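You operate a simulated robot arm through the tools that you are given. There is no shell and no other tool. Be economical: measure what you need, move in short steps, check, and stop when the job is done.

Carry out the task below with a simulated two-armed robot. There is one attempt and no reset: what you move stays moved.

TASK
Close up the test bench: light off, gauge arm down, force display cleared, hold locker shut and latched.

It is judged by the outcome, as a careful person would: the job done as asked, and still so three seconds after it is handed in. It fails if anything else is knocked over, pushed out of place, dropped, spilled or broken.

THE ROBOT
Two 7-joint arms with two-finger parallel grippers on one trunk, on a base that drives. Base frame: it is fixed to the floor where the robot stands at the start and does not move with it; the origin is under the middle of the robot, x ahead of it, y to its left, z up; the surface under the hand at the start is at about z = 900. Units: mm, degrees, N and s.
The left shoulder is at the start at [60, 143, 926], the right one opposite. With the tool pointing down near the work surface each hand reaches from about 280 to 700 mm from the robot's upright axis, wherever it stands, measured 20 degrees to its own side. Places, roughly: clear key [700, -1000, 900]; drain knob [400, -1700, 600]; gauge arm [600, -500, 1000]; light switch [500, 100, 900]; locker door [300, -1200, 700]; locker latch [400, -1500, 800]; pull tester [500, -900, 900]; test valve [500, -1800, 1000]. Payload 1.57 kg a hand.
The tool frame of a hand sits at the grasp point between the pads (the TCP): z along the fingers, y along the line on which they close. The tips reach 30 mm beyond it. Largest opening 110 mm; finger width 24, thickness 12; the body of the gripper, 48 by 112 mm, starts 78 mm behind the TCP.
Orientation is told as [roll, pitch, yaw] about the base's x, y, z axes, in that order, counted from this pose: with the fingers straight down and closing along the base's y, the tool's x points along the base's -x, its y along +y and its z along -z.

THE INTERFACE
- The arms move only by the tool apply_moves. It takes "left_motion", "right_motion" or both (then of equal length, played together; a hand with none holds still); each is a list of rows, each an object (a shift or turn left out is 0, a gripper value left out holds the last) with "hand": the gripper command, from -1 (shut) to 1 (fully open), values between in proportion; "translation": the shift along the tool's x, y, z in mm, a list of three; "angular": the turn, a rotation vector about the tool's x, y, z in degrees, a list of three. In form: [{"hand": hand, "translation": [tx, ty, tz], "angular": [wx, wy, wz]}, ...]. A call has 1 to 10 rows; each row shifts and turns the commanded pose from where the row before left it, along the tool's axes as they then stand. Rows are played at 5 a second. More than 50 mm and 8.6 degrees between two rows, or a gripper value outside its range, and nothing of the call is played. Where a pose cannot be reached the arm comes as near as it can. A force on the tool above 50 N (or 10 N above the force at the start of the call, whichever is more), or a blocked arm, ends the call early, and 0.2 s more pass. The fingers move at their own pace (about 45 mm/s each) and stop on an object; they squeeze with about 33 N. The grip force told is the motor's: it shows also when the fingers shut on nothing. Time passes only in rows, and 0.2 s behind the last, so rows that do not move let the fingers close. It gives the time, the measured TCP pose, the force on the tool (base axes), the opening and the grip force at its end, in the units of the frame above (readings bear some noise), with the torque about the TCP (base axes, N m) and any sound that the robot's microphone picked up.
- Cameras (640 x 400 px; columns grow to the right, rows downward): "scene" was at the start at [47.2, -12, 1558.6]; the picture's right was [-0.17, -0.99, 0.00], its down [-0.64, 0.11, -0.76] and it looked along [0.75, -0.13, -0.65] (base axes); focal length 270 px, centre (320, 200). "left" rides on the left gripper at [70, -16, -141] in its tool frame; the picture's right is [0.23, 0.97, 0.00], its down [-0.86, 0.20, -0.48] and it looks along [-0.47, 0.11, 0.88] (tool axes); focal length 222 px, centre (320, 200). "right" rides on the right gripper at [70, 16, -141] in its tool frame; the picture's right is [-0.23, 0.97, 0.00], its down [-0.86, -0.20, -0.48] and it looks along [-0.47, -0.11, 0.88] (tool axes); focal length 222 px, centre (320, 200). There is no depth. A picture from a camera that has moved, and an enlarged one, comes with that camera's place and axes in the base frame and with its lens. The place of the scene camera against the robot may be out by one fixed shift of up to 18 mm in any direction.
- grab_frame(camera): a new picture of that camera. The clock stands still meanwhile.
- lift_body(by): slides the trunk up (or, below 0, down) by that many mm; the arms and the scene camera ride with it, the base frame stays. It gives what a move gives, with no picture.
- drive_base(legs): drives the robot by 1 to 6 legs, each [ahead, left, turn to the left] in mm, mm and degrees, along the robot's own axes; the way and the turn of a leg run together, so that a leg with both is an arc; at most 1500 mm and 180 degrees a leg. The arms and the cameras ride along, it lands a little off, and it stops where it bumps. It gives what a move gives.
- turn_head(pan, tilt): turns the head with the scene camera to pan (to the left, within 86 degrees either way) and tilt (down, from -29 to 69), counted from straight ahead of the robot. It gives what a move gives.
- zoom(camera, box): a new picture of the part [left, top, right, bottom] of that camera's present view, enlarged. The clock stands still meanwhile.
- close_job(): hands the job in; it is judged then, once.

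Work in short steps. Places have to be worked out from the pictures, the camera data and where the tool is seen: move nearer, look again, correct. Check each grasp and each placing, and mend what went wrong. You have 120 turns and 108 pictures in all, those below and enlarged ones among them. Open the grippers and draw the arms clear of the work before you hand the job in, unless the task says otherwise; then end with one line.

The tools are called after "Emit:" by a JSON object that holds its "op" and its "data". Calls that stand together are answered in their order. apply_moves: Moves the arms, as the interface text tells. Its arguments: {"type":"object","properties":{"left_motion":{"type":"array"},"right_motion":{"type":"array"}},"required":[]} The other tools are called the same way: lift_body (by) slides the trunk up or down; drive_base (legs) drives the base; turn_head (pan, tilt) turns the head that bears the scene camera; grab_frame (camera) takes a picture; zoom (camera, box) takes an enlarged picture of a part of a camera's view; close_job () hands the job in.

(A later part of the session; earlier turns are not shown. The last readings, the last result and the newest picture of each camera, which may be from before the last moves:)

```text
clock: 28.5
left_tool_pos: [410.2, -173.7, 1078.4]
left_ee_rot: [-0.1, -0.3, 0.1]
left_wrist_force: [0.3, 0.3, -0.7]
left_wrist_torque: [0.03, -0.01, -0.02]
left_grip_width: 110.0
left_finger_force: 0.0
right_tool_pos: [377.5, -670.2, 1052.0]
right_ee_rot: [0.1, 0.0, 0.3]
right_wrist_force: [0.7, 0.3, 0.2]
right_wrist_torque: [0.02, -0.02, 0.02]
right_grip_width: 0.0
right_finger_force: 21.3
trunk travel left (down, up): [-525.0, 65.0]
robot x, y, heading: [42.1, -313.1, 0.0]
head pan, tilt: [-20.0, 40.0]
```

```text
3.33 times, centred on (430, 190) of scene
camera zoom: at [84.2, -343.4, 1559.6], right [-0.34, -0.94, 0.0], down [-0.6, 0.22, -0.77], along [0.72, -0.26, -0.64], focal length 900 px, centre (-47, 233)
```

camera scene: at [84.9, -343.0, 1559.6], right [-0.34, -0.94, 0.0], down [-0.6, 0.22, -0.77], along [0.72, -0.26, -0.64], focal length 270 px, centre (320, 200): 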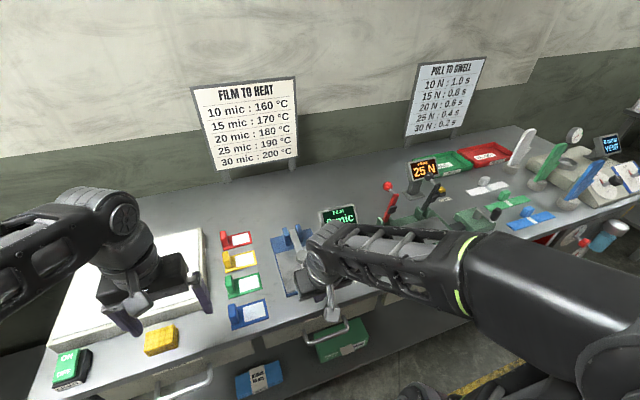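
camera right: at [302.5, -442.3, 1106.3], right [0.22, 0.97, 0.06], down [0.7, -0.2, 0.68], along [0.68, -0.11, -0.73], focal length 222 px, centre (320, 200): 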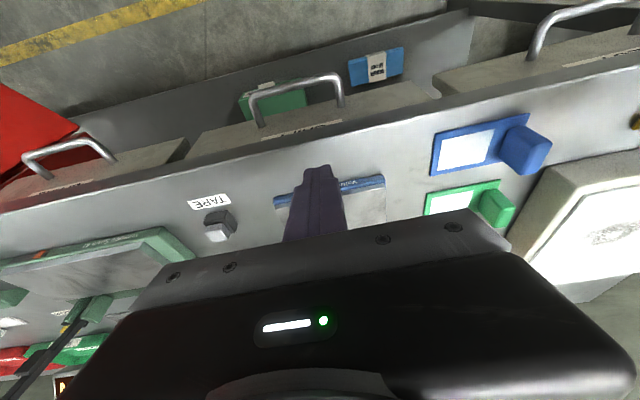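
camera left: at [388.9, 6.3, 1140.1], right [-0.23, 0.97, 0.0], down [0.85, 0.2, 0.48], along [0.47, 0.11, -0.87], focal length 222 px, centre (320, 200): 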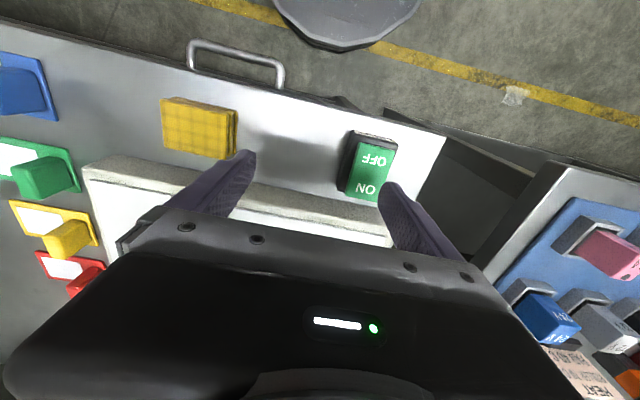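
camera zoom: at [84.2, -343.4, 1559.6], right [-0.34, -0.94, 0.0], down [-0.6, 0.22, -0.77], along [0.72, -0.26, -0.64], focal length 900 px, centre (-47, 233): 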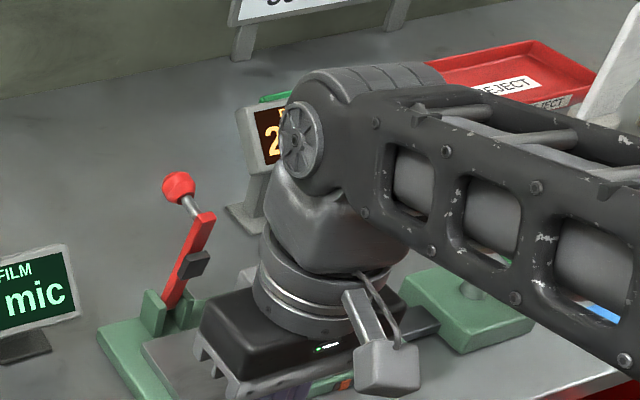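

The gauge arm is down and reads 0 mic. The yellow CLEAR key is near (705, -1070). The open HOLD door runs from a hinge near (430, -1110) out to about (167, -1284). I'll drive right to y ≈ -790, short of the door.

Emit:
{"op": "drive_base", "data": {"legs": [[0, -470, 0]]}}

Emit:
{"op": "turn_head", "data": {"pan": -25, "tilt": 45}}

Emit:
{"op": "grab_frame", "data": {"camera": "scene"}}

Emit:
{"op": "grab_frame", "data": {"camera": "right"}}

```text
clock: 31.3
left_tool_pos: [411.2, -639.4, 1078.5]
left_ee_rot: [-0.1, -0.4, 0.4]
left_wrist_force: [0.4, -0.1, -0.3]
left_wrist_torque: [0.03, 0.02, 0.01]
left_grip_width: 110.1
left_finger_force: 0.0
right_tool_pos: [382.2, -1136.9, 1051.4]
right_ee_rot: [0.0, 0.0, 0.4]
right_wrist_force: [0.0, 0.2, 0.2]
right_wrist_torque: [0.03, -0.01, -0.02]
right_grip_width: 0.1
right_finger_force: 21.3
trunk travel left (down, up): [-525.0, 65.0]
robot x, y, heading: [43.6, -780.9, 0.5]
head pan, tilt: [-20.0, 40.0]
```

```text
clock: 31.9
left_tool_pos: [411.8, -638.3, 1076.6]
left_ee_rot: [-0.3, -0.4, 0.3]
left_wrist_force: [-0.2, 0.2, -0.2]
left_wrist_torque: [0.01, 0.01, 0.0]
left_grip_width: 110.1
left_finger_force: 0.0
right_tool_pos: [381.8, -1135.2, 1052.3]
right_ee_rot: [0.0, 0.1, 0.4]
right_wrist_force: [0.8, -0.5, -0.1]
right_wrist_torque: [0.01, -0.01, -0.01]
right_grip_width: 0.1
right_finger_force: 20.7
trunk travel left (down, up): [-525.0, 65.0]
robot x, y, heading: [39.7, -784.1, 0.4]
head pan, tilt: [-25.0, 45.0]
```

```text
71 pictures are left
camera scene: at [80.5, -815.3, 1552.4], right [-0.42, -0.91, 0.0], down [-0.64, 0.29, -0.71], along [0.64, -0.29, -0.71], focal length 270 px, centre (320, 200)
```

scene: 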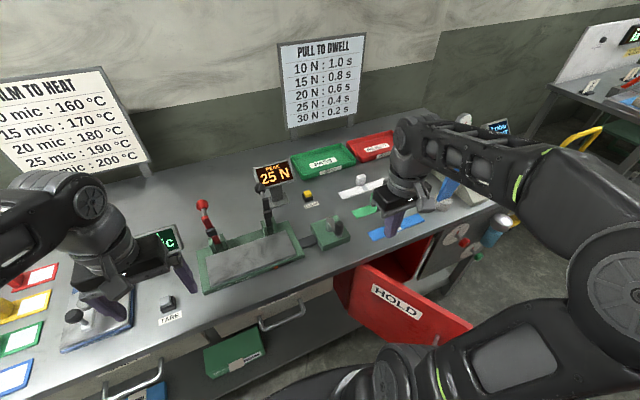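

```text
70 pictures are left
camera right: at [311.4, -1120.9, 1194.1], right [0.22, 0.98, 0.0], down [0.86, -0.19, 0.48], along [0.47, -0.11, -0.88], focal length 222 px, centre (320, 200)
```

right: 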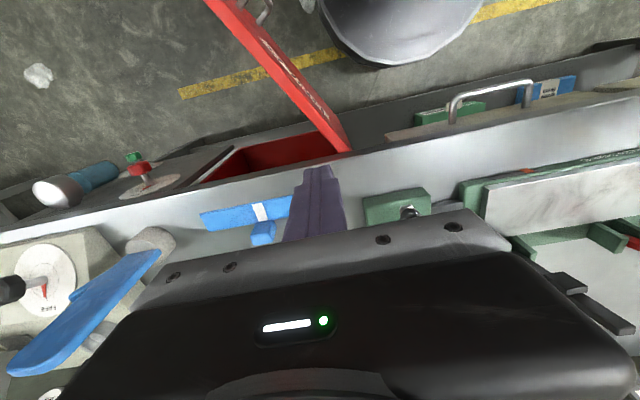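

The yellow key is visible just in front of and right of the PEAK display. I'll enlarge that area and the locker area.

Emit:
{"op": "zoom", "data": {"camera": "scene", "box": [240, 150, 400, 250]}}

Emit:
{"op": "zoom", "data": {"camera": "scene", "box": [330, 190, 530, 350]}}

Emit:
{"op": "zoom", "data": {"camera": "right", "box": [20, 100, 360, 230]}}

```text
4.00 times, centred on (320, 200) of scene
camera zoom: at [80.5, -815.3, 1552.4], right [-0.42, -0.91, 0.0], down [-0.64, 0.29, -0.71], along [0.64, -0.29, -0.71], focal length 1080 px, centre (320, 200)
```

zoom: 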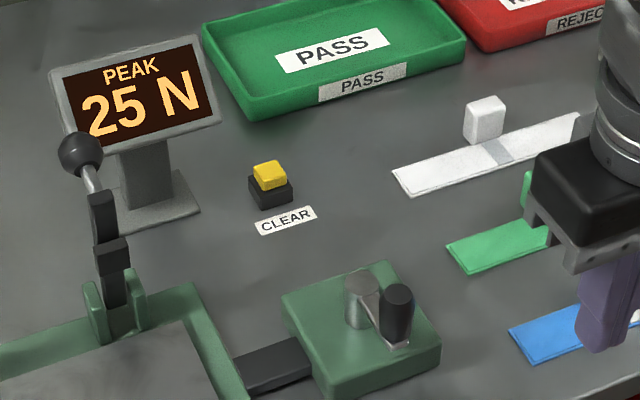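

```text
2.50 times, centred on (430, 270) of scene
camera zoom: at [80.5, -815.3, 1552.4], right [-0.42, -0.91, 0.0], down [-0.64, 0.29, -0.71], along [0.64, -0.29, -0.71], focal length 675 px, centre (45, 25)
```

zoom: 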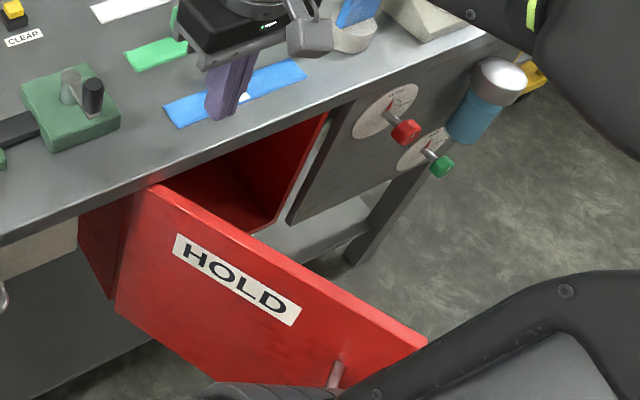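

```text
1.88 times, centred on (190, 165) of right
camera zoom: at [311.4, -1120.9, 1194.1], right [0.22, 0.98, 0.0], down [0.86, -0.19, 0.48], along [0.47, -0.11, -0.88], focal length 418 px, centre (565, 266)
```

zoom: 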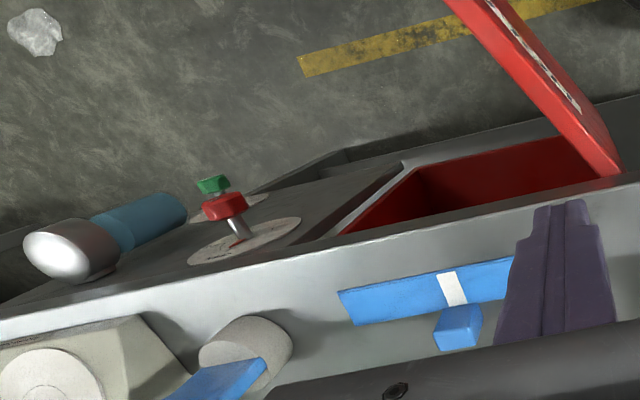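

The key is at about (677, -1040) with its top near z 937. I'll drive ahead 50 mm for reach, then bring the closed right gripper to hover near it.

Emit:
{"op": "drive_base", "data": {"legs": [[50, 0, 0]]}}

Emit:
{"op": "apply_moves", "data": {"right_motion": [{"translation": [-43, 16, 0]}, {"translation": [-43, 16, 0]}, {"translation": [-43, 16, 5]}, {"translation": [-43, 16, 5]}, {"translation": [-20, 10, 10]}, {"translation": [0, 10, 20]}, {}]}}

Emit:
{"op": "grab_frame", "data": {"camera": "right"}}

```text
clock: 32.9
left_tool_pos: [464.6, -638.5, 1077.4]
left_ee_rot: [0.0, -0.3, 0.3]
left_wrist_force: [0.6, -0.8, -0.4]
left_wrist_torque: [0.01, 0.04, 0.01]
left_grip_width: 110.1
left_finger_force: 0.1
right_tool_pos: [433.7, -1136.2, 1050.7]
right_ee_rot: [0.0, 0.0, 0.3]
right_wrist_force: [1.0, -0.7, 0.5]
right_wrist_torque: [0.01, 0.04, 0.0]
right_grip_width: 0.1
right_finger_force: 21.7
trunk travel left (down, up): [-525.0, 65.0]
robot x, y, heading: [92.6, -783.3, 0.3]
head pan, tilt: [-25.0, 45.0]
```

```text
clock: 34.5
left_tool_pos: [461.6, -638.2, 1078.5]
left_ee_rot: [0.0, -0.3, 0.4]
left_wrist_force: [0.4, -0.8, -0.4]
left_wrist_torque: [-0.01, 0.0, -0.01]
left_grip_width: 110.0
left_finger_force: 0.0
right_tool_pos: [624.4, -1050.9, 1011.0]
right_ee_rot: [0.0, 0.1, 0.4]
right_wrist_force: [0.2, -0.1, -0.4]
right_wrist_torque: [-0.02, -0.04, -0.01]
right_grip_width: 0.1
right_finger_force: 21.4
trunk travel left (down, up): [-525.0, 65.0]
robot x, y, heading: [91.8, -781.4, 0.3]
head pan, tilt: [-25.0, 45.0]
```

```text
66 pictures are left
camera right: at [553.0, -1035.7, 1152.7], right [0.22, 0.98, 0.0], down [0.86, -0.19, 0.48], along [0.47, -0.11, -0.88], focal length 222 px, centre (320, 200)
```

right: 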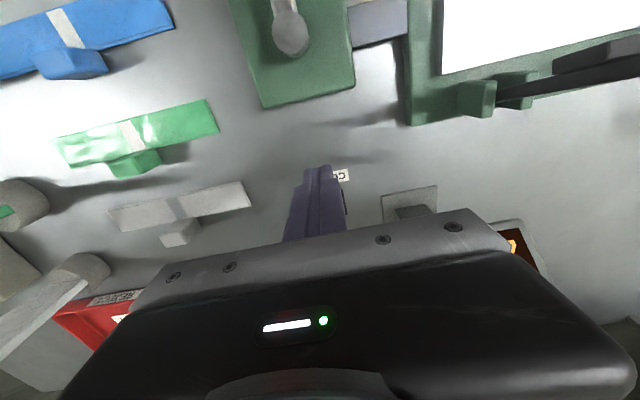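

The label position agrees with the scene view to within about 5 mm. The key top comes out at about (690, -1046, 930), so I'll hover over it with the tips near z 957.

Emit:
{"op": "apply_moves", "data": {"right_motion": [{"translation": [-33, 2, 0]}, {"translation": [-33, 3, 0]}, {"translation": [0, 0, 12]}, {"translation": [0, 0, 12]}, {}]}}

Emit:
{"op": "zoom", "data": {"camera": "scene", "box": [200, 120, 400, 260]}}

Emit:
{"op": "grab_frame", "data": {"camera": "right"}}

```text
clock: 35.7
left_tool_pos: [462.0, -638.2, 1078.3]
left_ee_rot: [-0.1, -0.4, 0.5]
left_wrist_force: [0.5, 0.4, -0.7]
left_wrist_torque: [0.0, -0.03, 0.0]
left_grip_width: 110.0
left_finger_force: 0.0
right_tool_pos: [688.5, -1046.4, 987.2]
right_ee_rot: [0.1, 0.1, 0.5]
right_wrist_force: [-0.3, 0.9, -0.2]
right_wrist_torque: [0.0, -0.02, 0.04]
right_grip_width: 0.1
right_finger_force: 20.8
trunk travel left (down, up): [-525.0, 65.0]
robot x, y, heading: [96.5, -784.3, 0.3]
head pan, tilt: [-25.0, 45.0]
```

```text
2.86 times, centred on (300, 190) of scene
camera zoom: at [130.1, -815.1, 1552.4], right [-0.42, -0.91, 0.0], down [-0.64, 0.29, -0.71], along [0.64, -0.29, -0.71], focal length 772 px, centre (377, 229)
```

zoom: 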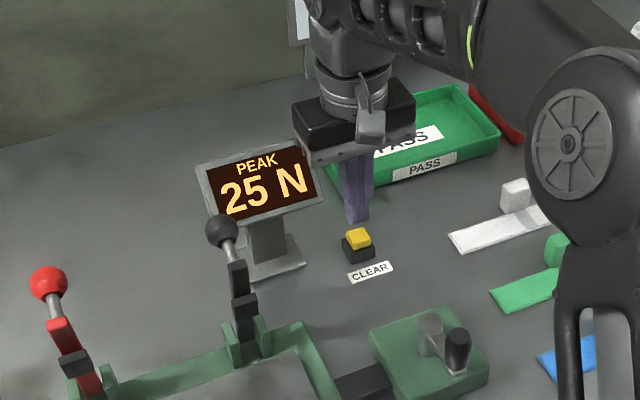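

```text
64 pictures are left
camera right: at [619.3, -1031.7, 1129.3], right [0.22, 0.98, 0.0], down [0.86, -0.19, 0.48], along [0.47, -0.11, -0.88], focal length 222 px, centre (320, 200)
```

right: 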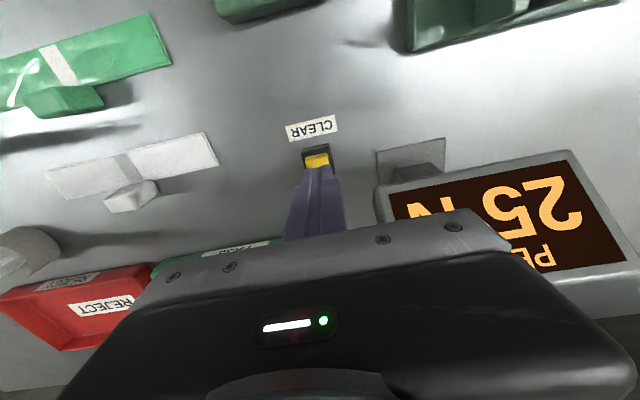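

The cap is directly below at about (688, -1049). I'll press down gently.

Emit:
{"op": "apply_moves", "data": {"right_motion": [{"translation": [0, -3, 5]}, {"translation": [0, 0, 6]}, {"translation": [0, 0, 5]}, {"translation": [0, 0, 4]}, {"translation": [0, 0, 4]}, {"translation": [0, 0, 4]}, {"translation": [0, 0, 3]}]}}

Emit:
{"op": "zoom", "data": {"camera": "scene", "box": [200, 120, 400, 260]}}

```text
clock: 37.3
left_tool_pos: [462.2, -638.2, 1077.4]
left_ee_rot: [-0.2, -0.3, 0.4]
left_wrist_force: [-0.1, -0.9, 0.1]
left_wrist_torque: [0.0, -0.02, 0.03]
left_grip_width: 110.0
left_finger_force: 0.1
right_tool_pos: [689.3, -1047.5, 956.8]
right_ee_rot: [-0.1, -0.1, 0.4]
right_wrist_force: [-0.7, 0.9, 2.2]
right_wrist_torque: [0.02, 0.01, 0.0]
right_grip_width: 0.2
right_finger_force: 21.6
trunk travel left (down, up): [-525.0, 65.0]
robot x, y, heading: [93.8, -785.2, 0.2]
head pan, tilt: [-25.0, 45.0]
heard: click
```

```text
2.86 times, centred on (300, 190) of scene
camera zoom: at [130.1, -815.0, 1552.4], right [-0.42, -0.91, 0.0], down [-0.64, 0.29, -0.71], along [0.64, -0.29, -0.71], focal length 772 px, centre (377, 229)
```

zoom: 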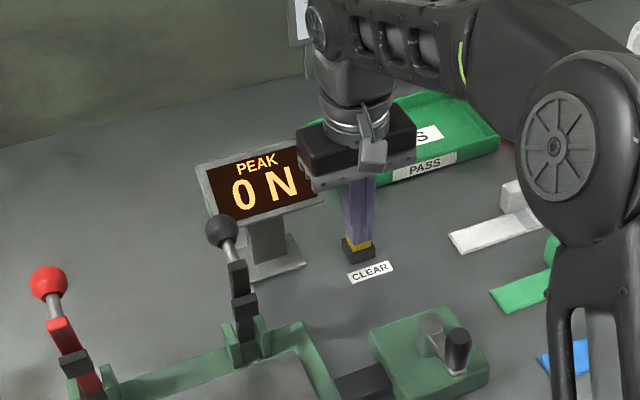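

The display reads 0 N, so it is cleared. I'll lift off, pull the hand back, and look at the locker panel.

Emit:
{"op": "apply_moves", "data": {"right_motion": [{"translation": [0, 0, -40]}, {"translation": [0, 0, -45]}, {"translation": [45, 0, -10]}, {"translation": [45, 0, 0]}, {"translation": [45, 0, 0]}, {"translation": [45, 0, 0]}, {"translation": [45, 30, 0]}, {"translation": [45, 30, 0]}, {"translation": [35, 35, 0]}]}}

Emit:
{"op": "turn_head", "data": {"pan": -60, "tilt": 40}}

Emit:
{"op": "grab_frame", "data": {"camera": "scene"}}

```text
refused: row 7 steps farther than a row can; nothing moved
```

```text
clock: 38.3
left_tool_pos: [462.0, -636.9, 1078.1]
left_ee_rot: [-0.2, -0.3, 0.3]
left_wrist_force: [0.4, 1.0, 0.3]
left_wrist_torque: [-0.02, 0.0, -0.01]
left_grip_width: 110.2
left_finger_force: 0.1
right_tool_pos: [687.8, -1046.7, 957.8]
right_ee_rot: [-0.1, 0.0, 0.4]
right_wrist_force: [-0.3, 0.2, 1.6]
right_wrist_torque: [0.02, -0.01, -0.01]
right_grip_width: 0.0
right_finger_force: 21.0
trunk travel left (down, up): [-525.0, 65.0]
robot x, y, heading: [93.7, -782.0, 0.5]
head pan, tilt: [-60.0, 40.0]
```

```text
62 pictures are left
camera scene: at [99.3, -854.4, 1559.6], right [-0.86, -0.51, 0.0], down [-0.33, 0.55, -0.77], along [0.39, -0.66, -0.64], focal length 270 px, centre (320, 200)
```

scene: 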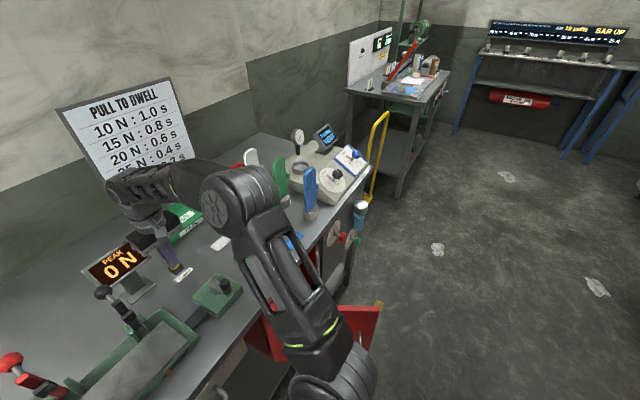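

One row was too long, so nothing moved. I'll retract in shorter rows.

Emit:
{"op": "apply_moves", "data": {"right_motion": [{"translation": [0, 0, -40]}, {"translation": [0, 0, -40]}, {"translation": [45, 0, -10]}, {"translation": [45, 0, 0]}, {"translation": [45, 0, 0]}, {"translation": [45, 0, 0]}, {"translation": [40, 20, 0]}, {"translation": [40, 20, 0]}, {"translation": [35, 30, 0]}, {"translation": [35, 30, 0]}]}}

Emit:
{"op": "grab_frame", "data": {"camera": "scene"}}

```text
clock: 40.5
left_tool_pos: [461.8, -637.8, 1077.8]
left_ee_rot: [-0.2, -0.5, 0.4]
left_wrist_force: [0.6, -0.1, 0.0]
left_wrist_torque: [-0.02, -0.01, -0.01]
left_grip_width: 110.1
left_finger_force: 0.0
right_tool_pos: [354.6, -951.8, 1046.7]
right_ee_rot: [0.0, 0.0, 0.4]
right_wrist_force: [-0.5, 0.4, -0.4]
right_wrist_torque: [-0.03, -0.01, 0.0]
right_grip_width: 0.1
right_finger_force: 21.2
trunk travel left (down, up): [-525.0, 65.0]
robot x, y, heading: [93.7, -781.1, 0.2]
head pan, tilt: [-60.0, 40.0]
```

```text
61 pictures are left
camera scene: at [98.4, -854.3, 1559.6], right [-0.86, -0.51, 0.0], down [-0.32, 0.55, -0.77], along [0.39, -0.66, -0.64], focal length 270 px, centre (320, 200)
```

scene: 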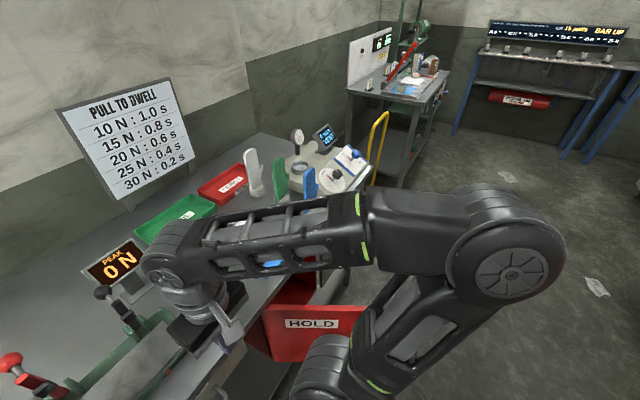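

The arm blocks the view. I want to back away from the bench and stand in front of the locker, so I'll check the floor behind on the right first.

Emit:
{"op": "turn_head", "data": {"pan": -86, "tilt": 30}}

Emit:
{"op": "grab_frame", "data": {"camera": "scene"}}

Emit:
{"op": "turn_head", "data": {"pan": 86, "tilt": 30}}

Emit:
{"op": "grab_frame", "data": {"camera": "scene"}}

```text
clock: 41.4
left_tool_pos: [462.0, -638.8, 1078.8]
left_ee_rot: [-0.1, -0.3, 0.4]
left_wrist_force: [0.1, 0.3, 0.0]
left_wrist_torque: [-0.02, 0.0, 0.0]
left_grip_width: 110.0
left_finger_force: 0.1
right_tool_pos: [357.0, -952.4, 1047.0]
right_ee_rot: [-0.1, 0.0, 0.5]
right_wrist_force: [-0.1, 0.4, -0.9]
right_wrist_torque: [0.0, 0.0, -0.01]
right_grip_width: 0.0
right_finger_force: 21.2
trunk travel left (down, up): [-525.0, 65.0]
robot x, y, heading: [90.9, -781.8, 0.4]
head pan, tilt: [-85.9, 30.0]
```

```text
60 pictures are left
camera scene: at [63.5, -871.4, 1574.9], right [-1.0, -0.08, 0.0], down [-0.04, 0.5, -0.87], along [0.07, -0.86, -0.5], focal length 270 px, centre (320, 200)
```

scene: 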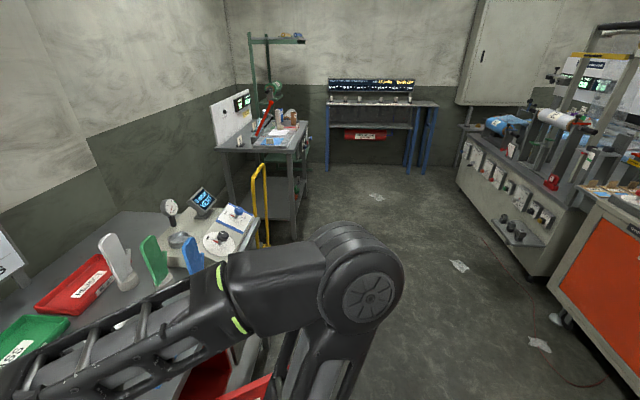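

```text
clock: 44.0
left_tool_pos: [462.1, -638.5, 1078.7]
left_ee_rot: [-0.2, -0.4, 0.4]
left_wrist_force: [-0.3, -0.4, -0.7]
left_wrist_torque: [-0.02, 0.01, -0.01]
left_grip_width: 110.2
left_finger_force: 0.0
right_tool_pos: [356.3, -952.4, 1046.3]
right_ee_rot: [0.0, 0.0, 0.4]
right_wrist_force: [0.2, 0.4, 0.3]
right_wrist_torque: [0.02, -0.02, 0.02]
right_grip_width: 0.0
right_finger_force: 21.3
trunk travel left (down, up): [-525.0, 65.0]
robot x, y, heading: [92.2, -782.4, 0.4]
head pan, tilt: [85.9, 30.0]
```

```text
59 pictures are left
camera scene: at [62.1, -691.0, 1575.0], right [1.0, -0.06, 0.0], down [-0.03, -0.5, -0.87], along [0.06, 0.86, -0.5], focal length 270 px, centre (320, 200)
```

scene: 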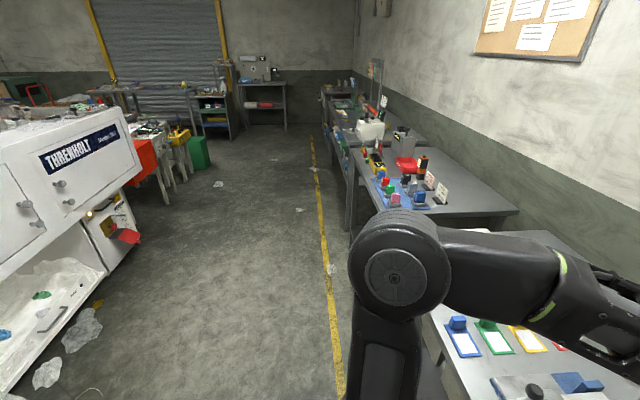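

The aisle behind is clear for over a metre. I'll back off 380 mm and then move right 350 mm to stand before the locker.

Emit:
{"op": "drive_base", "data": {"legs": [[-400, 0, 0], [0, -350, 0]]}}

Emit:
{"op": "turn_head", "data": {"pan": -25, "tilt": 40}}

Emit:
{"op": "grab_frame", "data": {"camera": "scene"}}

```text
clock: 48.3
left_tool_pos: [65.2, -992.2, 1078.0]
left_ee_rot: [-0.1, -0.4, 0.0]
left_wrist_force: [-0.3, 0.1, -0.6]
left_wrist_torque: [0.03, -0.01, 0.01]
left_grip_width: 110.1
left_finger_force: 0.0
right_tool_pos: [-42.4, -1303.7, 1047.2]
right_ee_rot: [0.1, -0.1, 0.2]
right_wrist_force: [-0.3, 0.5, 0.4]
right_wrist_torque: [0.04, 0.01, -0.01]
right_grip_width: 0.0
right_finger_force: 21.4
trunk travel left (down, up): [-525.0, 65.0]
robot x, y, heading: [-305.6, -1131.0, 0.5]
head pan, tilt: [85.9, 30.0]
```

```text
clock: 50.2
left_tool_pos: [64.0, -990.2, 1078.4]
left_ee_rot: [-0.2, -0.4, 0.0]
left_wrist_force: [0.6, -0.9, 0.1]
left_wrist_torque: [0.01, 0.04, 0.01]
left_grip_width: 110.1
left_finger_force: 0.0
right_tool_pos: [-42.0, -1302.3, 1046.7]
right_ee_rot: [-0.1, 0.0, 0.3]
right_wrist_force: [-0.3, 0.2, 0.4]
right_wrist_torque: [0.0, 0.0, 0.0]
right_grip_width: 0.1
right_finger_force: 21.9
trunk travel left (down, up): [-525.0, 65.0]
robot x, y, heading: [-307.5, -1135.6, 0.2]
head pan, tilt: [-25.0, 40.0]
```

```text
58 pictures are left
camera scene: at [-263.6, -1166.9, 1559.6], right [-0.42, -0.91, 0.0], down [-0.58, 0.27, -0.77], along [0.7, -0.32, -0.64], focal length 270 px, centre (320, 200)
```

scene: 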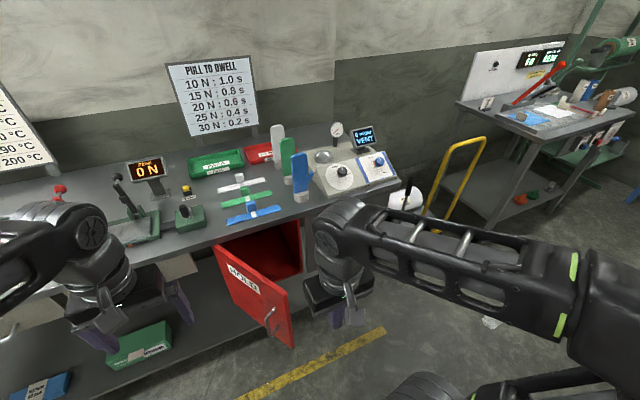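

The right arm hides the latch panel. I'll pitch the right tool to horizontal so its wrist camera looks at the panel, then lower the trunk.

Emit:
{"op": "apply_moves", "data": {"right_motion": [{"angular": [0, -8.5, 0]}, {"angular": [0, -8.5, 0]}, {"angular": [0, -8.5, 0]}, {"angular": [0, -8.5, 0]}, {"angular": [0, -8.5, 0]}, {"angular": [0, -8.5, 0]}, {"angular": [0, -8.5, 0]}, {"angular": [0, -8.5, 0]}, {"angular": [0, -8.5, 0]}, {"angular": [0, -8.5, 0]}]}}

Emit:
{"op": "lift_body", "data": {"by": -200}}

Emit:
{"op": "grab_frame", "data": {"camera": "right"}}

Emit:
{"op": "grab_frame", "data": {"camera": "scene"}}

```text
clock: 52.4
left_tool_pos: [65.0, -988.9, 1077.3]
left_ee_rot: [-0.2, -0.4, 0.2]
left_wrist_force: [0.3, -0.4, 0.2]
left_wrist_torque: [-0.03, 0.03, 0.02]
left_grip_width: 109.9
left_finger_force: 0.1
right_tool_pos: [27.2, -1243.2, 1294.4]
right_ee_rot: [-0.8, -84.9, 1.0]
right_wrist_force: [-0.3, 0.0, 0.5]
right_wrist_torque: [-0.02, -0.01, -0.03]
right_grip_width: 0.0
right_finger_force: 21.0
right hand out of reach, approached as far as the arm can: row 2, 3, 4, 5, 6, 7, 8, 9, 10
trunk travel left (down, up): [-525.0, 65.0]
robot x, y, heading: [-301.2, -1131.2, 0.1]
head pan, tilt: [-25.0, 40.0]
```

```text
clock: 54.6
left_tool_pos: [66.1, -989.4, 878.3]
left_ee_rot: [-0.2, -0.4, 0.1]
left_wrist_force: [0.2, -0.5, -0.1]
left_wrist_torque: [-0.01, 0.01, 0.02]
left_grip_width: 110.0
left_finger_force: 0.0
right_tool_pos: [27.8, -1243.9, 1092.8]
right_ee_rot: [0.1, -84.8, 0.0]
right_wrist_force: [-0.5, -0.9, -0.9]
right_wrist_torque: [0.01, -0.02, 0.01]
right_grip_width: 0.1
right_finger_force: 20.9
trunk travel left (down, up): [-325.0, 265.0]
robot x, y, heading: [-305.3, -1134.9, 0.1]
head pan, tilt: [-25.0, 40.0]
```

```text
57 pictures are left
camera right: at [-119.4, -1229.2, 1036.5], right [0.02, 0.97, 0.23], down [-0.4, -0.2, 0.89], along [0.92, -0.11, 0.38], focal length 222 px, centre (320, 200)
```

right: 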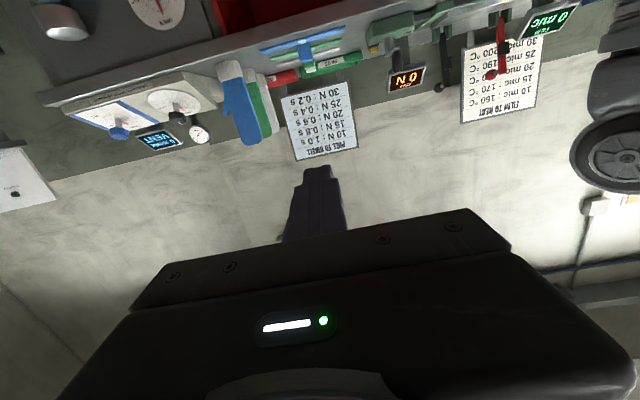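

```text
56 pictures are left
camera scene: at [-263.7, -1167.0, 1359.7], right [-0.42, -0.91, 0.0], down [-0.58, 0.27, -0.77], along [0.7, -0.32, -0.64], focal length 270 px, centre (320, 200)
```

scene: 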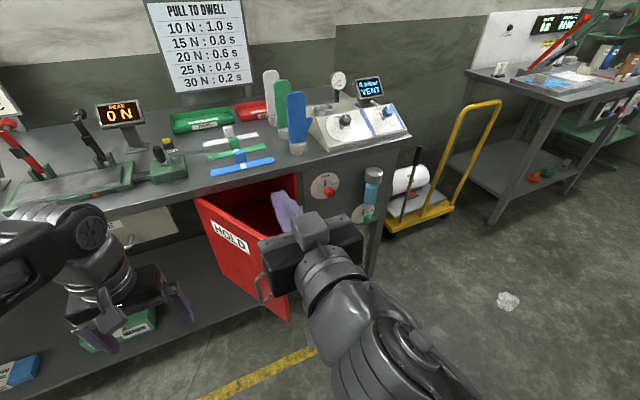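

That gives a good view of the red latch knob and the door. I'll enlarge both.

Emit:
{"op": "zoom", "data": {"camera": "scene", "box": [290, 150, 400, 240]}}

Emit:
{"op": "zoom", "data": {"camera": "scene", "box": [180, 170, 340, 330]}}

```text
4.44 times, centred on (345, 195) of scene
camera zoom: at [-263.7, -1167.0, 1359.7], right [-0.42, -0.91, 0.0], down [-0.58, 0.27, -0.77], along [0.7, -0.32, -0.64], focal length 1200 px, centre (209, 222)
```

zoom: 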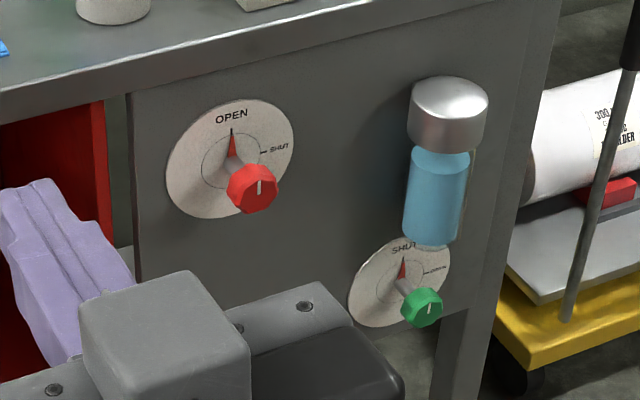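

```text
2.50 times, centred on (260, 250) of scene
camera zoom: at [-263.7, -1167.0, 1359.7], right [-0.42, -0.91, 0.0], down [-0.58, 0.27, -0.77], along [0.7, -0.32, -0.64], focal length 675 px, centre (470, 75)
```

zoom: 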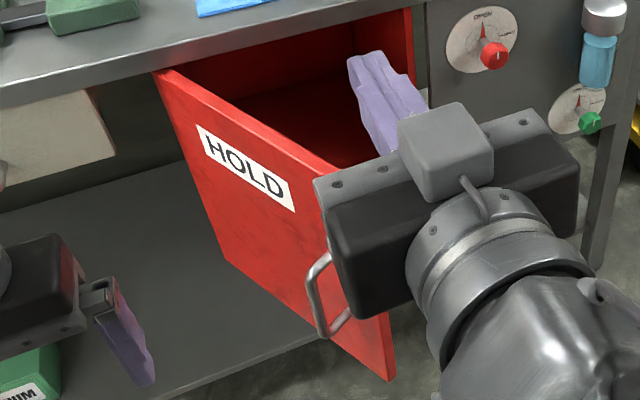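

The red knob's dial shows OPEN at the top and SHUT 90° clockwise, at about (390, -1503, 784), so it is the latch. The door's free edge is near (172, -1260), the handle spans z 718–781, and the door top is near 860. I'll lower the trunk 150 mm, then bring the right fingers down in front of the door above the handle.

Emit:
{"op": "lift_body", "data": {"by": -150}}

Emit:
{"op": "apply_moves", "data": {"right_motion": [{"translation": [0, 9, 30]}, {"translation": [10, 9, 30]}, {"translation": [30, 0, 20]}, {"translation": [30, 0, 20]}, {"translation": [30, 0, 5]}, {}]}}

Emit:
{"op": "grab_frame", "data": {"camera": "right"}}

Emit:
{"op": "grab_frame", "data": {"camera": "scene"}}

```text
clock: 56.3
left_tool_pos: [64.2, -989.8, 728.7]
left_ee_rot: [-0.3, -0.4, 0.1]
left_wrist_force: [0.7, -0.5, 0.1]
left_wrist_torque: [0.0, -0.02, 0.02]
left_grip_width: 109.9
left_finger_force: 0.1
right_tool_pos: [28.3, -1244.7, 942.4]
right_ee_rot: [0.1, -84.8, 0.0]
right_wrist_force: [-0.8, -0.5, 0.2]
right_wrist_torque: [0.0, 0.0, 0.0]
right_grip_width: 0.0
right_finger_force: 21.5
trunk travel left (down, up): [-175.0, 415.0]
robot x, y, heading: [-307.9, -1132.6, 0.4]
head pan, tilt: [-25.0, 40.0]
```

```text
clock: 57.2
left_tool_pos: [62.5, -1000.7, 733.3]
left_ee_rot: [0.8, -0.6, 0.3]
left_wrist_force: [-0.2, -0.4, 0.4]
left_wrist_torque: [0.05, -0.01, -0.04]
left_grip_width: 109.9
left_finger_force: 0.0
right_tool_pos: [73.6, -1188.7, 939.2]
right_ee_rot: [87.0, -83.4, -76.0]
right_wrist_force: [0.4, 0.5, -0.4]
right_wrist_torque: [0.02, 0.01, 0.03]
right_grip_width: 0.0
right_finger_force: 21.1
right hand out of reach, approached as far as the arm can: row 3, 4
trunk travel left (down, up): [-175.0, 415.0]
robot x, y, heading: [-303.5, -1134.4, 0.1]
head pan, tilt: [-25.0, 40.0]
stopped in row 4 (right hand): the arm was blocked; the commanded pose is now the measured one
```

```text
53 pictures are left
camera right: at [-70.0, -1194.5, 872.9], right [-0.18, 0.92, 0.34], down [-0.41, -0.38, 0.83], along [0.9, 0.01, 0.45], focal length 222 px, centre (320, 200)
```

right: 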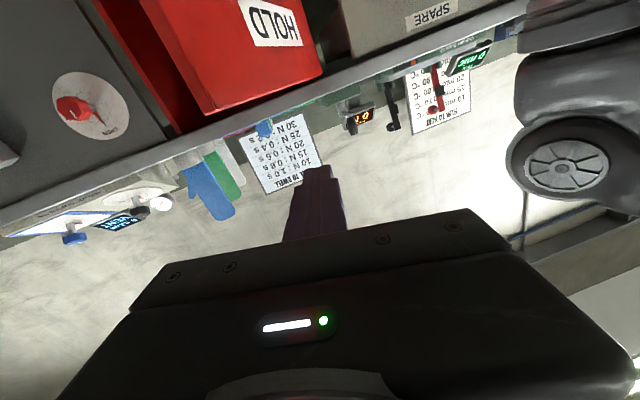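

```text
52 pictures are left
camera scene: at [-267.3, -1185.3, 1209.0], right [-0.42, -0.91, -0.02], down [-0.58, 0.28, -0.76], along [0.7, -0.31, -0.65], focal length 270 px, centre (320, 200)
```

scene: 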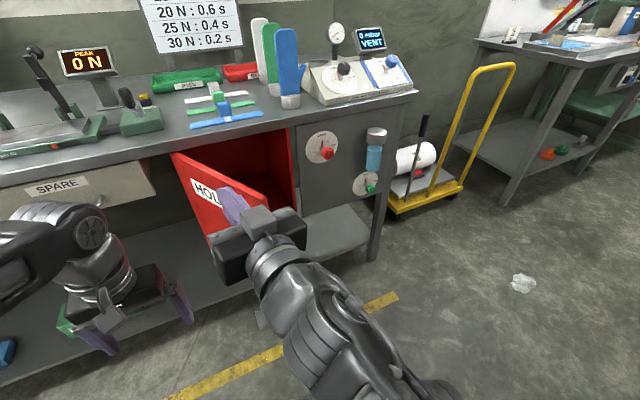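

The arm is blocked: the elbow is folded tight and probably touching the robot's own base. I'll raise the trunk to relieve it and back the base off so the arm can extend more.

Emit:
{"op": "lift_body", "data": {"by": 120}}

Emit:
{"op": "drive_base", "data": {"legs": [[-150, 0, 0]]}}

Emit:
{"op": "grab_frame", "data": {"camera": "scene"}}

```text
clock: 58.7
left_tool_pos: [65.2, -989.5, 848.7]
left_ee_rot: [-0.2, -0.3, 0.2]
left_wrist_force: [0.1, -0.7, 0.0]
left_wrist_torque: [-0.01, -0.01, -0.04]
left_grip_width: 110.1
left_finger_force: 0.1
right_tool_pos: [77.4, -1176.0, 1058.3]
right_ee_rot: [82.8, -84.8, -72.1]
right_wrist_force: [0.3, -0.7, 0.3]
right_wrist_torque: [0.02, 0.0, 0.02]
right_grip_width: 0.0
right_finger_force: 21.9
trunk travel left (down, up): [-295.0, 295.0]
robot x, y, heading: [-306.4, -1133.2, 0.2]
head pan, tilt: [-25.0, 40.0]
```

```text
clock: 60.1
left_tool_pos: [-84.3, -989.4, 848.5]
left_ee_rot: [-0.2, -0.6, 0.2]
left_wrist_force: [0.7, -1.0, -0.6]
left_wrist_torque: [0.01, -0.02, -0.04]
left_grip_width: 109.7
left_finger_force: 0.0
right_tool_pos: [-71.6, -1177.4, 1057.9]
right_ee_rot: [81.7, -84.7, -71.2]
right_wrist_force: [-0.2, -0.1, 0.5]
right_wrist_torque: [0.0, 0.03, -0.02]
right_grip_width: 0.0
right_finger_force: 20.6
trunk travel left (down, up): [-295.0, 295.0]
robot x, y, heading: [-452.5, -1135.1, 0.5]
head pan, tilt: [-25.0, 40.0]
```

```text
51 pictures are left
camera scene: at [-413.5, -1167.6, 1329.7], right [-0.42, -0.91, 0.0], down [-0.58, 0.27, -0.77], along [0.7, -0.32, -0.64], focal length 270 px, centre (320, 200)
```

scene: 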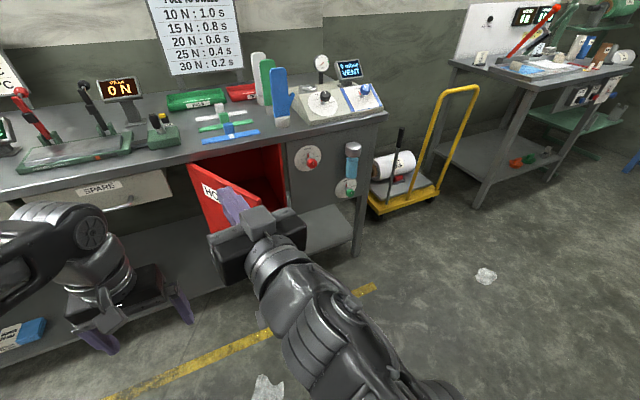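

The tool has rolled about 10°. I'll correct the roll, extend the hand forward, then lower it in steps.

Emit:
{"op": "apply_moves", "data": {"right_motion": [{"translation": [0, 0, 20], "angular": [0, 0, -5.2]}, {"translation": [0, 0, 20], "angular": [0, 0, -5.2]}, {"translation": [0, -12, 40]}, {"translation": [0, -12, 40]}, {"translation": [15, -12, 40]}, {"translation": [40, -12, 20]}, {"translation": [40, 0, 10]}, {"translation": [40, 0, 10]}, {}]}}

Emit:
{"op": "grab_frame", "data": {"camera": "scene"}}

```text
clock: 60.8
left_tool_pos: [-83.5, -991.2, 850.2]
left_ee_rot: [-0.3, -0.4, 0.2]
left_wrist_force: [0.7, 0.1, 1.3]
left_wrist_torque: [0.0, -0.05, 0.01]
left_grip_width: 110.0
left_finger_force: 0.0
right_tool_pos: [-69.1, -1109.8, 1080.4]
right_ee_rot: [-115.1, -83.7, 135.9]
right_wrist_force: [-0.1, 0.2, 0.6]
right_wrist_torque: [0.0, 0.03, -0.03]
right_grip_width: 0.0
right_finger_force: 21.2
trunk travel left (down, up): [-295.0, 295.0]
robot x, y, heading: [-455.6, -1137.1, 0.3]
head pan, tilt: [-25.0, 40.0]
stopped in row 3 (right hand): the arm was blocked; the commanded pose is now the measured one
```

```text
50 pictures are left
camera scene: at [-413.2, -1167.7, 1331.5], right [-0.42, -0.91, 0.0], down [-0.58, 0.27, -0.77], along [0.7, -0.32, -0.64], focal length 270 px, centre (320, 200)
```

scene: 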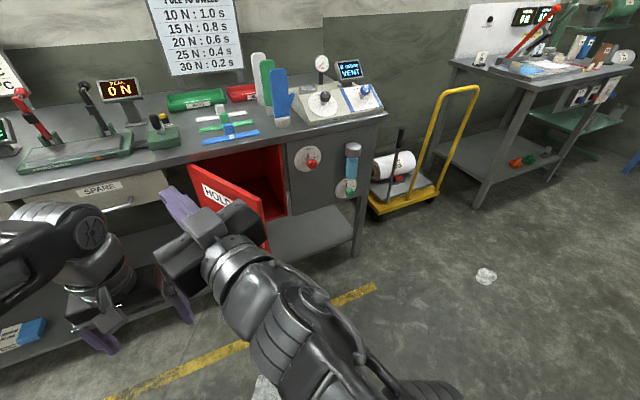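

The arm sits near its joint limits in this tight pose. I'll unwind toward a less pitched tool, extend forward, and only then level it, since the gauge grasp worked in such a pose.

Emit:
{"op": "apply_moves", "data": {"right_motion": [{"angular": [0, 8, 0]}, {"angular": [0, 8, 0]}, {"angular": [0, 8, 0]}, {"angular": [0, 8, 0]}, {"angular": [0, 8, 0]}, {}]}}

```text
clock: 62.2
left_tool_pos: [-83.8, -989.6, 848.3]
left_ee_rot: [-0.3, -0.4, 0.2]
left_wrist_force: [0.0, -1.3, -0.1]
left_wrist_torque: [0.0, 0.05, 0.02]
left_grip_width: 110.0
left_finger_force: 0.0
right_tool_pos: [-71.0, -1109.8, 1078.7]
right_ee_rot: [-9.4, -52.2, 28.2]
right_wrist_force: [0.3, -1.1, -0.3]
right_wrist_torque: [0.0, -0.01, 0.02]
right_grip_width: 0.2
right_finger_force: 21.0
trunk travel left (down, up): [-295.0, 295.0]
robot x, y, heading: [-459.3, -1132.4, 0.1]
head pan, tilt: [-25.0, 40.0]
```

Yaw is now about 28°, so I'll rotate back about the vertical and see whether the arm follows.

Emit:
{"op": "apply_moves", "data": {"right_motion": [{"angular": [5.5, 0, 4.3]}, {"angular": [5.5, 0, 4.3]}, {"angular": [5.5, 0, 4.3]}, {"angular": [5.5, 0, 4.3]}, {}]}}

```text
clock: 63.4
left_tool_pos: [-83.1, -990.3, 847.9]
left_ee_rot: [-0.2, -0.4, 0.2]
left_wrist_force: [0.3, 0.1, -0.2]
left_wrist_torque: [-0.03, 0.0, -0.01]
left_grip_width: 109.9
left_finger_force: 0.0
right_tool_pos: [-70.9, -1109.7, 1077.9]
right_ee_rot: [-8.3, -55.0, -0.5]
right_wrist_force: [0.3, 0.4, 0.2]
right_wrist_torque: [-0.01, 0.0, 0.02]
right_grip_width: 0.0
right_finger_force: 20.9
trunk travel left (down, up): [-295.0, 295.0]
robot x, y, heading: [-452.1, -1133.6, 0.4]
head pan, tilt: [-25.0, 40.0]
```

That worked. I'll level the roll, shift right and move forward while keeping the height.

Emit:
{"op": "apply_moves", "data": {"right_motion": [{"angular": [-8.3, 0, 0]}, {"translation": [0, -38, 0]}, {"translation": [0, -38, 0]}, {"translation": [0, -38, 0]}, {"translation": [-23, 0, 33]}, {"translation": [-23, 0, 33]}, {"translation": [-23, 0, 33]}, {"translation": [-23, 0, 33]}, {"translation": [-23, 0, 33]}, {}]}}

Emit:
{"op": "grab_frame", "data": {"camera": "right"}}

```text
clock: 65.6
left_tool_pos: [-84.5, -990.9, 848.8]
left_ee_rot: [-0.2, -0.4, 0.2]
left_wrist_force: [0.2, -0.6, 0.0]
left_wrist_torque: [0.03, 0.02, -0.07]
left_grip_width: 110.1
left_finger_force: 0.1
right_tool_pos: [130.4, -1225.3, 1076.8]
right_ee_rot: [0.1, -55.0, -0.6]
right_wrist_force: [0.9, -0.4, 0.0]
right_wrist_torque: [-0.01, 0.01, 0.0]
right_grip_width: 0.0
right_finger_force: 20.6
trunk travel left (down, up): [-295.0, 295.0]
robot x, y, heading: [-453.5, -1137.3, 0.2]
head pan, tilt: [-25.0, 40.0]
```

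```text
49 pictures are left
camera right: at [-25.5, -1209.2, 1101.3], right [0.14, 0.97, 0.19], down [0.1, -0.2, 0.97], along [0.99, -0.12, -0.12], focal length 222 px, centre (320, 200)
```

right: 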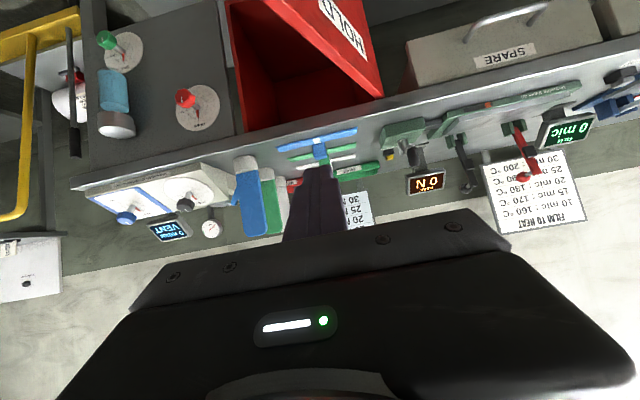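

The arm is well posed now. I'll lower the hand straight down about 245 mm, in front of the door and above the handle.

Emit:
{"op": "apply_moves", "data": {"right_motion": [{"translation": [32.8, 0, 23]}, {"translation": [32.8, 0, 23]}, {"translation": [32.8, 0, 23]}, {"translation": [32.8, 0, 23]}, {"translation": [32.8, 0, 23]}, {"translation": [32.8, 0, 23]}, {}]}}

Emit:
{"op": "grab_frame", "data": {"camera": "right"}}

Emit:
{"op": "grab_frame", "data": {"camera": "scene"}}

```text
clock: 67.2
left_tool_pos: [-83.0, -990.8, 848.2]
left_ee_rot: [-0.2, -0.4, 0.1]
left_wrist_force: [-0.2, -0.8, 0.4]
left_wrist_torque: [-0.02, 0.02, 0.0]
left_grip_width: 110.0
left_finger_force: 0.0
right_tool_pos: [131.3, -1226.0, 836.8]
right_ee_rot: [0.0, -55.0, -0.4]
right_wrist_force: [0.4, -0.7, -0.4]
right_wrist_torque: [0.02, -0.01, -0.02]
right_grip_width: 0.2
right_finger_force: 21.4
trunk travel left (down, up): [-295.0, 295.0]
robot x, y, heading: [-454.3, -1133.7, 0.1]
head pan, tilt: [-25.0, 40.0]
```

```text
48 pictures are left
camera right: at [-24.5, -1208.0, 860.4], right [0.14, 0.97, 0.19], down [0.1, -0.2, 0.97], along [0.99, -0.12, -0.12], focal length 222 px, centre (320, 200)
```

right: 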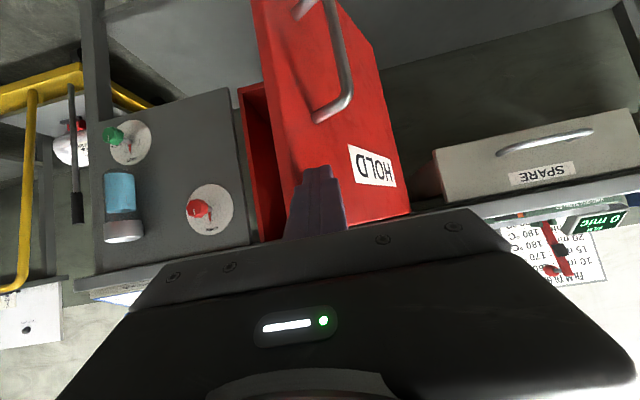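

```text
47 pictures are left
camera scene: at [-412.9, -1167.6, 1329.6], right [-0.42, -0.91, 0.0], down [-0.58, 0.27, -0.77], along [0.7, -0.32, -0.64], focal length 270 px, centre (320, 200)
```

scene: 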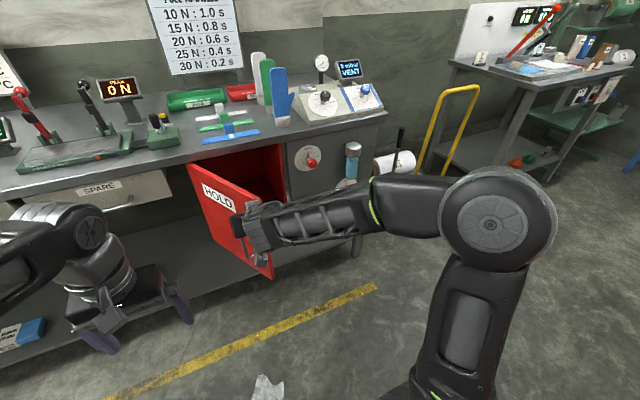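

The fingertips face the door near its free edge, just above the handle. I'll push forward into contact and then follow the door's arc, forward and to the right.

Emit:
{"op": "apply_moves", "data": {"right_motion": [{"translation": [-17.2, 0, 24.6]}, {"translation": [-14.4, 0, 20.5]}, {"translation": [-8.6, -18, 12.3]}, {"translation": [-8.6, -20, 12.3]}, {"translation": [-8.6, -17, 12.3]}, {"translation": [-8.6, -15, 12.3]}]}}

Emit:
{"op": "grab_frame", "data": {"camera": "right"}}

```text
clock: 68.6
left_tool_pos: [-84.4, -990.4, 848.6]
left_ee_rot: [-0.2, -0.4, 0.2]
left_wrist_force: [0.3, 1.1, 0.5]
left_wrist_torque: [-0.03, 0.02, -0.03]
left_grip_width: 110.3
left_finger_force: 0.1
right_tool_pos: [245.0, -1298.1, 838.1]
right_ee_rot: [0.0, -54.9, -0.4]
right_wrist_force: [0.8, -0.3, 0.1]
right_wrist_torque: [0.04, 0.01, 0.0]
right_grip_width: 0.1
right_finger_force: 21.0
trunk travel left (down, up): [-295.0, 295.0]
robot x, y, heading: [-454.5, -1132.4, 0.4]
head pan, tilt: [-25.0, 40.0]
```

```text
46 pictures are left
camera right: at [89.8, -1281.0, 861.8], right [0.14, 0.97, 0.19], down [0.1, -0.2, 0.97], along [0.99, -0.12, -0.12], focal length 222 px, centre (320, 200)
```

right: 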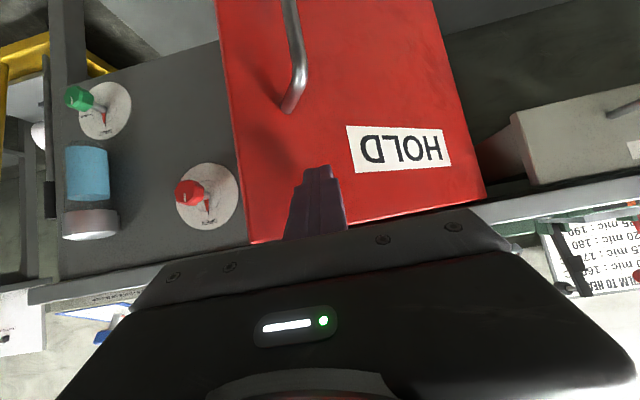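

The door is swinging freely. I'll keep pushing.

Emit:
{"op": "apply_moves", "data": {"right_motion": [{"translation": [-10.3, -12, 14.7]}, {"translation": [-10.3, -10, 14.7]}, {"translation": [-11.5, -8, 16.4]}, {"translation": [-11.5, -6, 16.4]}, {"translation": [-11.5, -4, 16.4]}, {"translation": [-8.6, -3, 12.3]}]}}

Emit:
{"op": "grab_frame", "data": {"camera": "right"}}

```text
clock: 70.0
left_tool_pos: [-83.3, -990.2, 848.2]
left_ee_rot: [-0.1, -0.4, 0.3]
left_wrist_force: [0.7, 0.5, -0.1]
left_wrist_torque: [0.02, 0.02, 0.03]
left_grip_width: 109.9
left_finger_force: 0.1
right_tool_pos: [355.8, -1341.6, 838.0]
right_ee_rot: [0.0, -55.1, -0.6]
right_wrist_force: [0.3, -0.4, -0.1]
right_wrist_torque: [-0.01, 0.01, 0.02]
right_grip_width: 0.1
right_finger_force: 21.4
trunk travel left (down, up): [-295.0, 295.0]
robot x, y, heading: [-456.6, -1131.7, 0.4]
head pan, tilt: [-25.0, 40.0]
```

```text
45 pictures are left
camera right: at [199.8, -1324.9, 862.1], right [0.14, 0.97, 0.19], down [0.1, -0.2, 0.97], along [0.99, -0.12, -0.12], focal length 222 px, centre (320, 200)
```

right: 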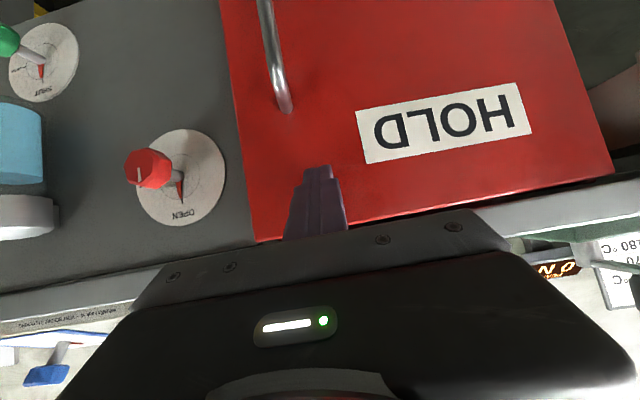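

The door is nearly closed. I'll keep pushing forward in small rows until it meets the stop.

Emit:
{"op": "apply_moves", "data": {"right_motion": [{"translation": [-5.7, -1, 8.2]}, {"translation": [-5.7, -1, 8.2]}, {"translation": [-4.6, 0, 6.6]}, {"translation": [-4.6, 0, 6.6]}, {"translation": [-3.4, 0, 4.9]}, {"translation": [-3.4, 0, 4.9]}]}}

Emit:
{"op": "grab_frame", "data": {"camera": "right"}}

```text
clock: 71.3
left_tool_pos: [-87.5, -990.6, 848.6]
left_ee_rot: [-0.1, -0.6, 0.1]
left_wrist_force: [0.3, 0.4, -0.4]
left_wrist_torque: [-0.01, 0.01, 0.01]
left_grip_width: 110.0
left_finger_force: 0.0
right_tool_pos: [391.2, -1343.0, 836.7]
right_ee_rot: [0.0, -54.5, -0.6]
right_wrist_force: [-27.9, 1.2, 8.7]
right_wrist_torque: [-0.1, -0.07, 0.07]
right_grip_width: 0.0
right_finger_force: 21.2
trunk travel left (down, up): [-295.0, 295.0]
robot x, y, heading: [-458.3, -1132.0, -0.1]
head pan, tilt: [-25.0, 40.0]
stopped in row 6 (right hand): the force on the tool passed its limit at 56 N (the readings are from after the stop); the commanded pose is now the measured one
```

```text
44 pictures are left
camera right: at [236.3, -1325.4, 863.4], right [0.14, 0.97, 0.18], down [0.11, -0.2, 0.97], along [0.98, -0.12, -0.13], focal length 222 px, centre (320, 200)
```

right: 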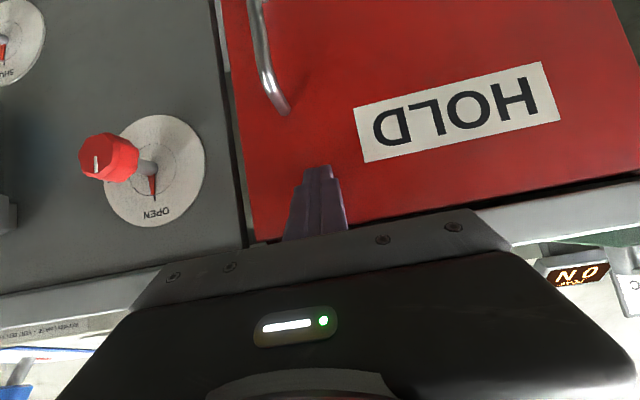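

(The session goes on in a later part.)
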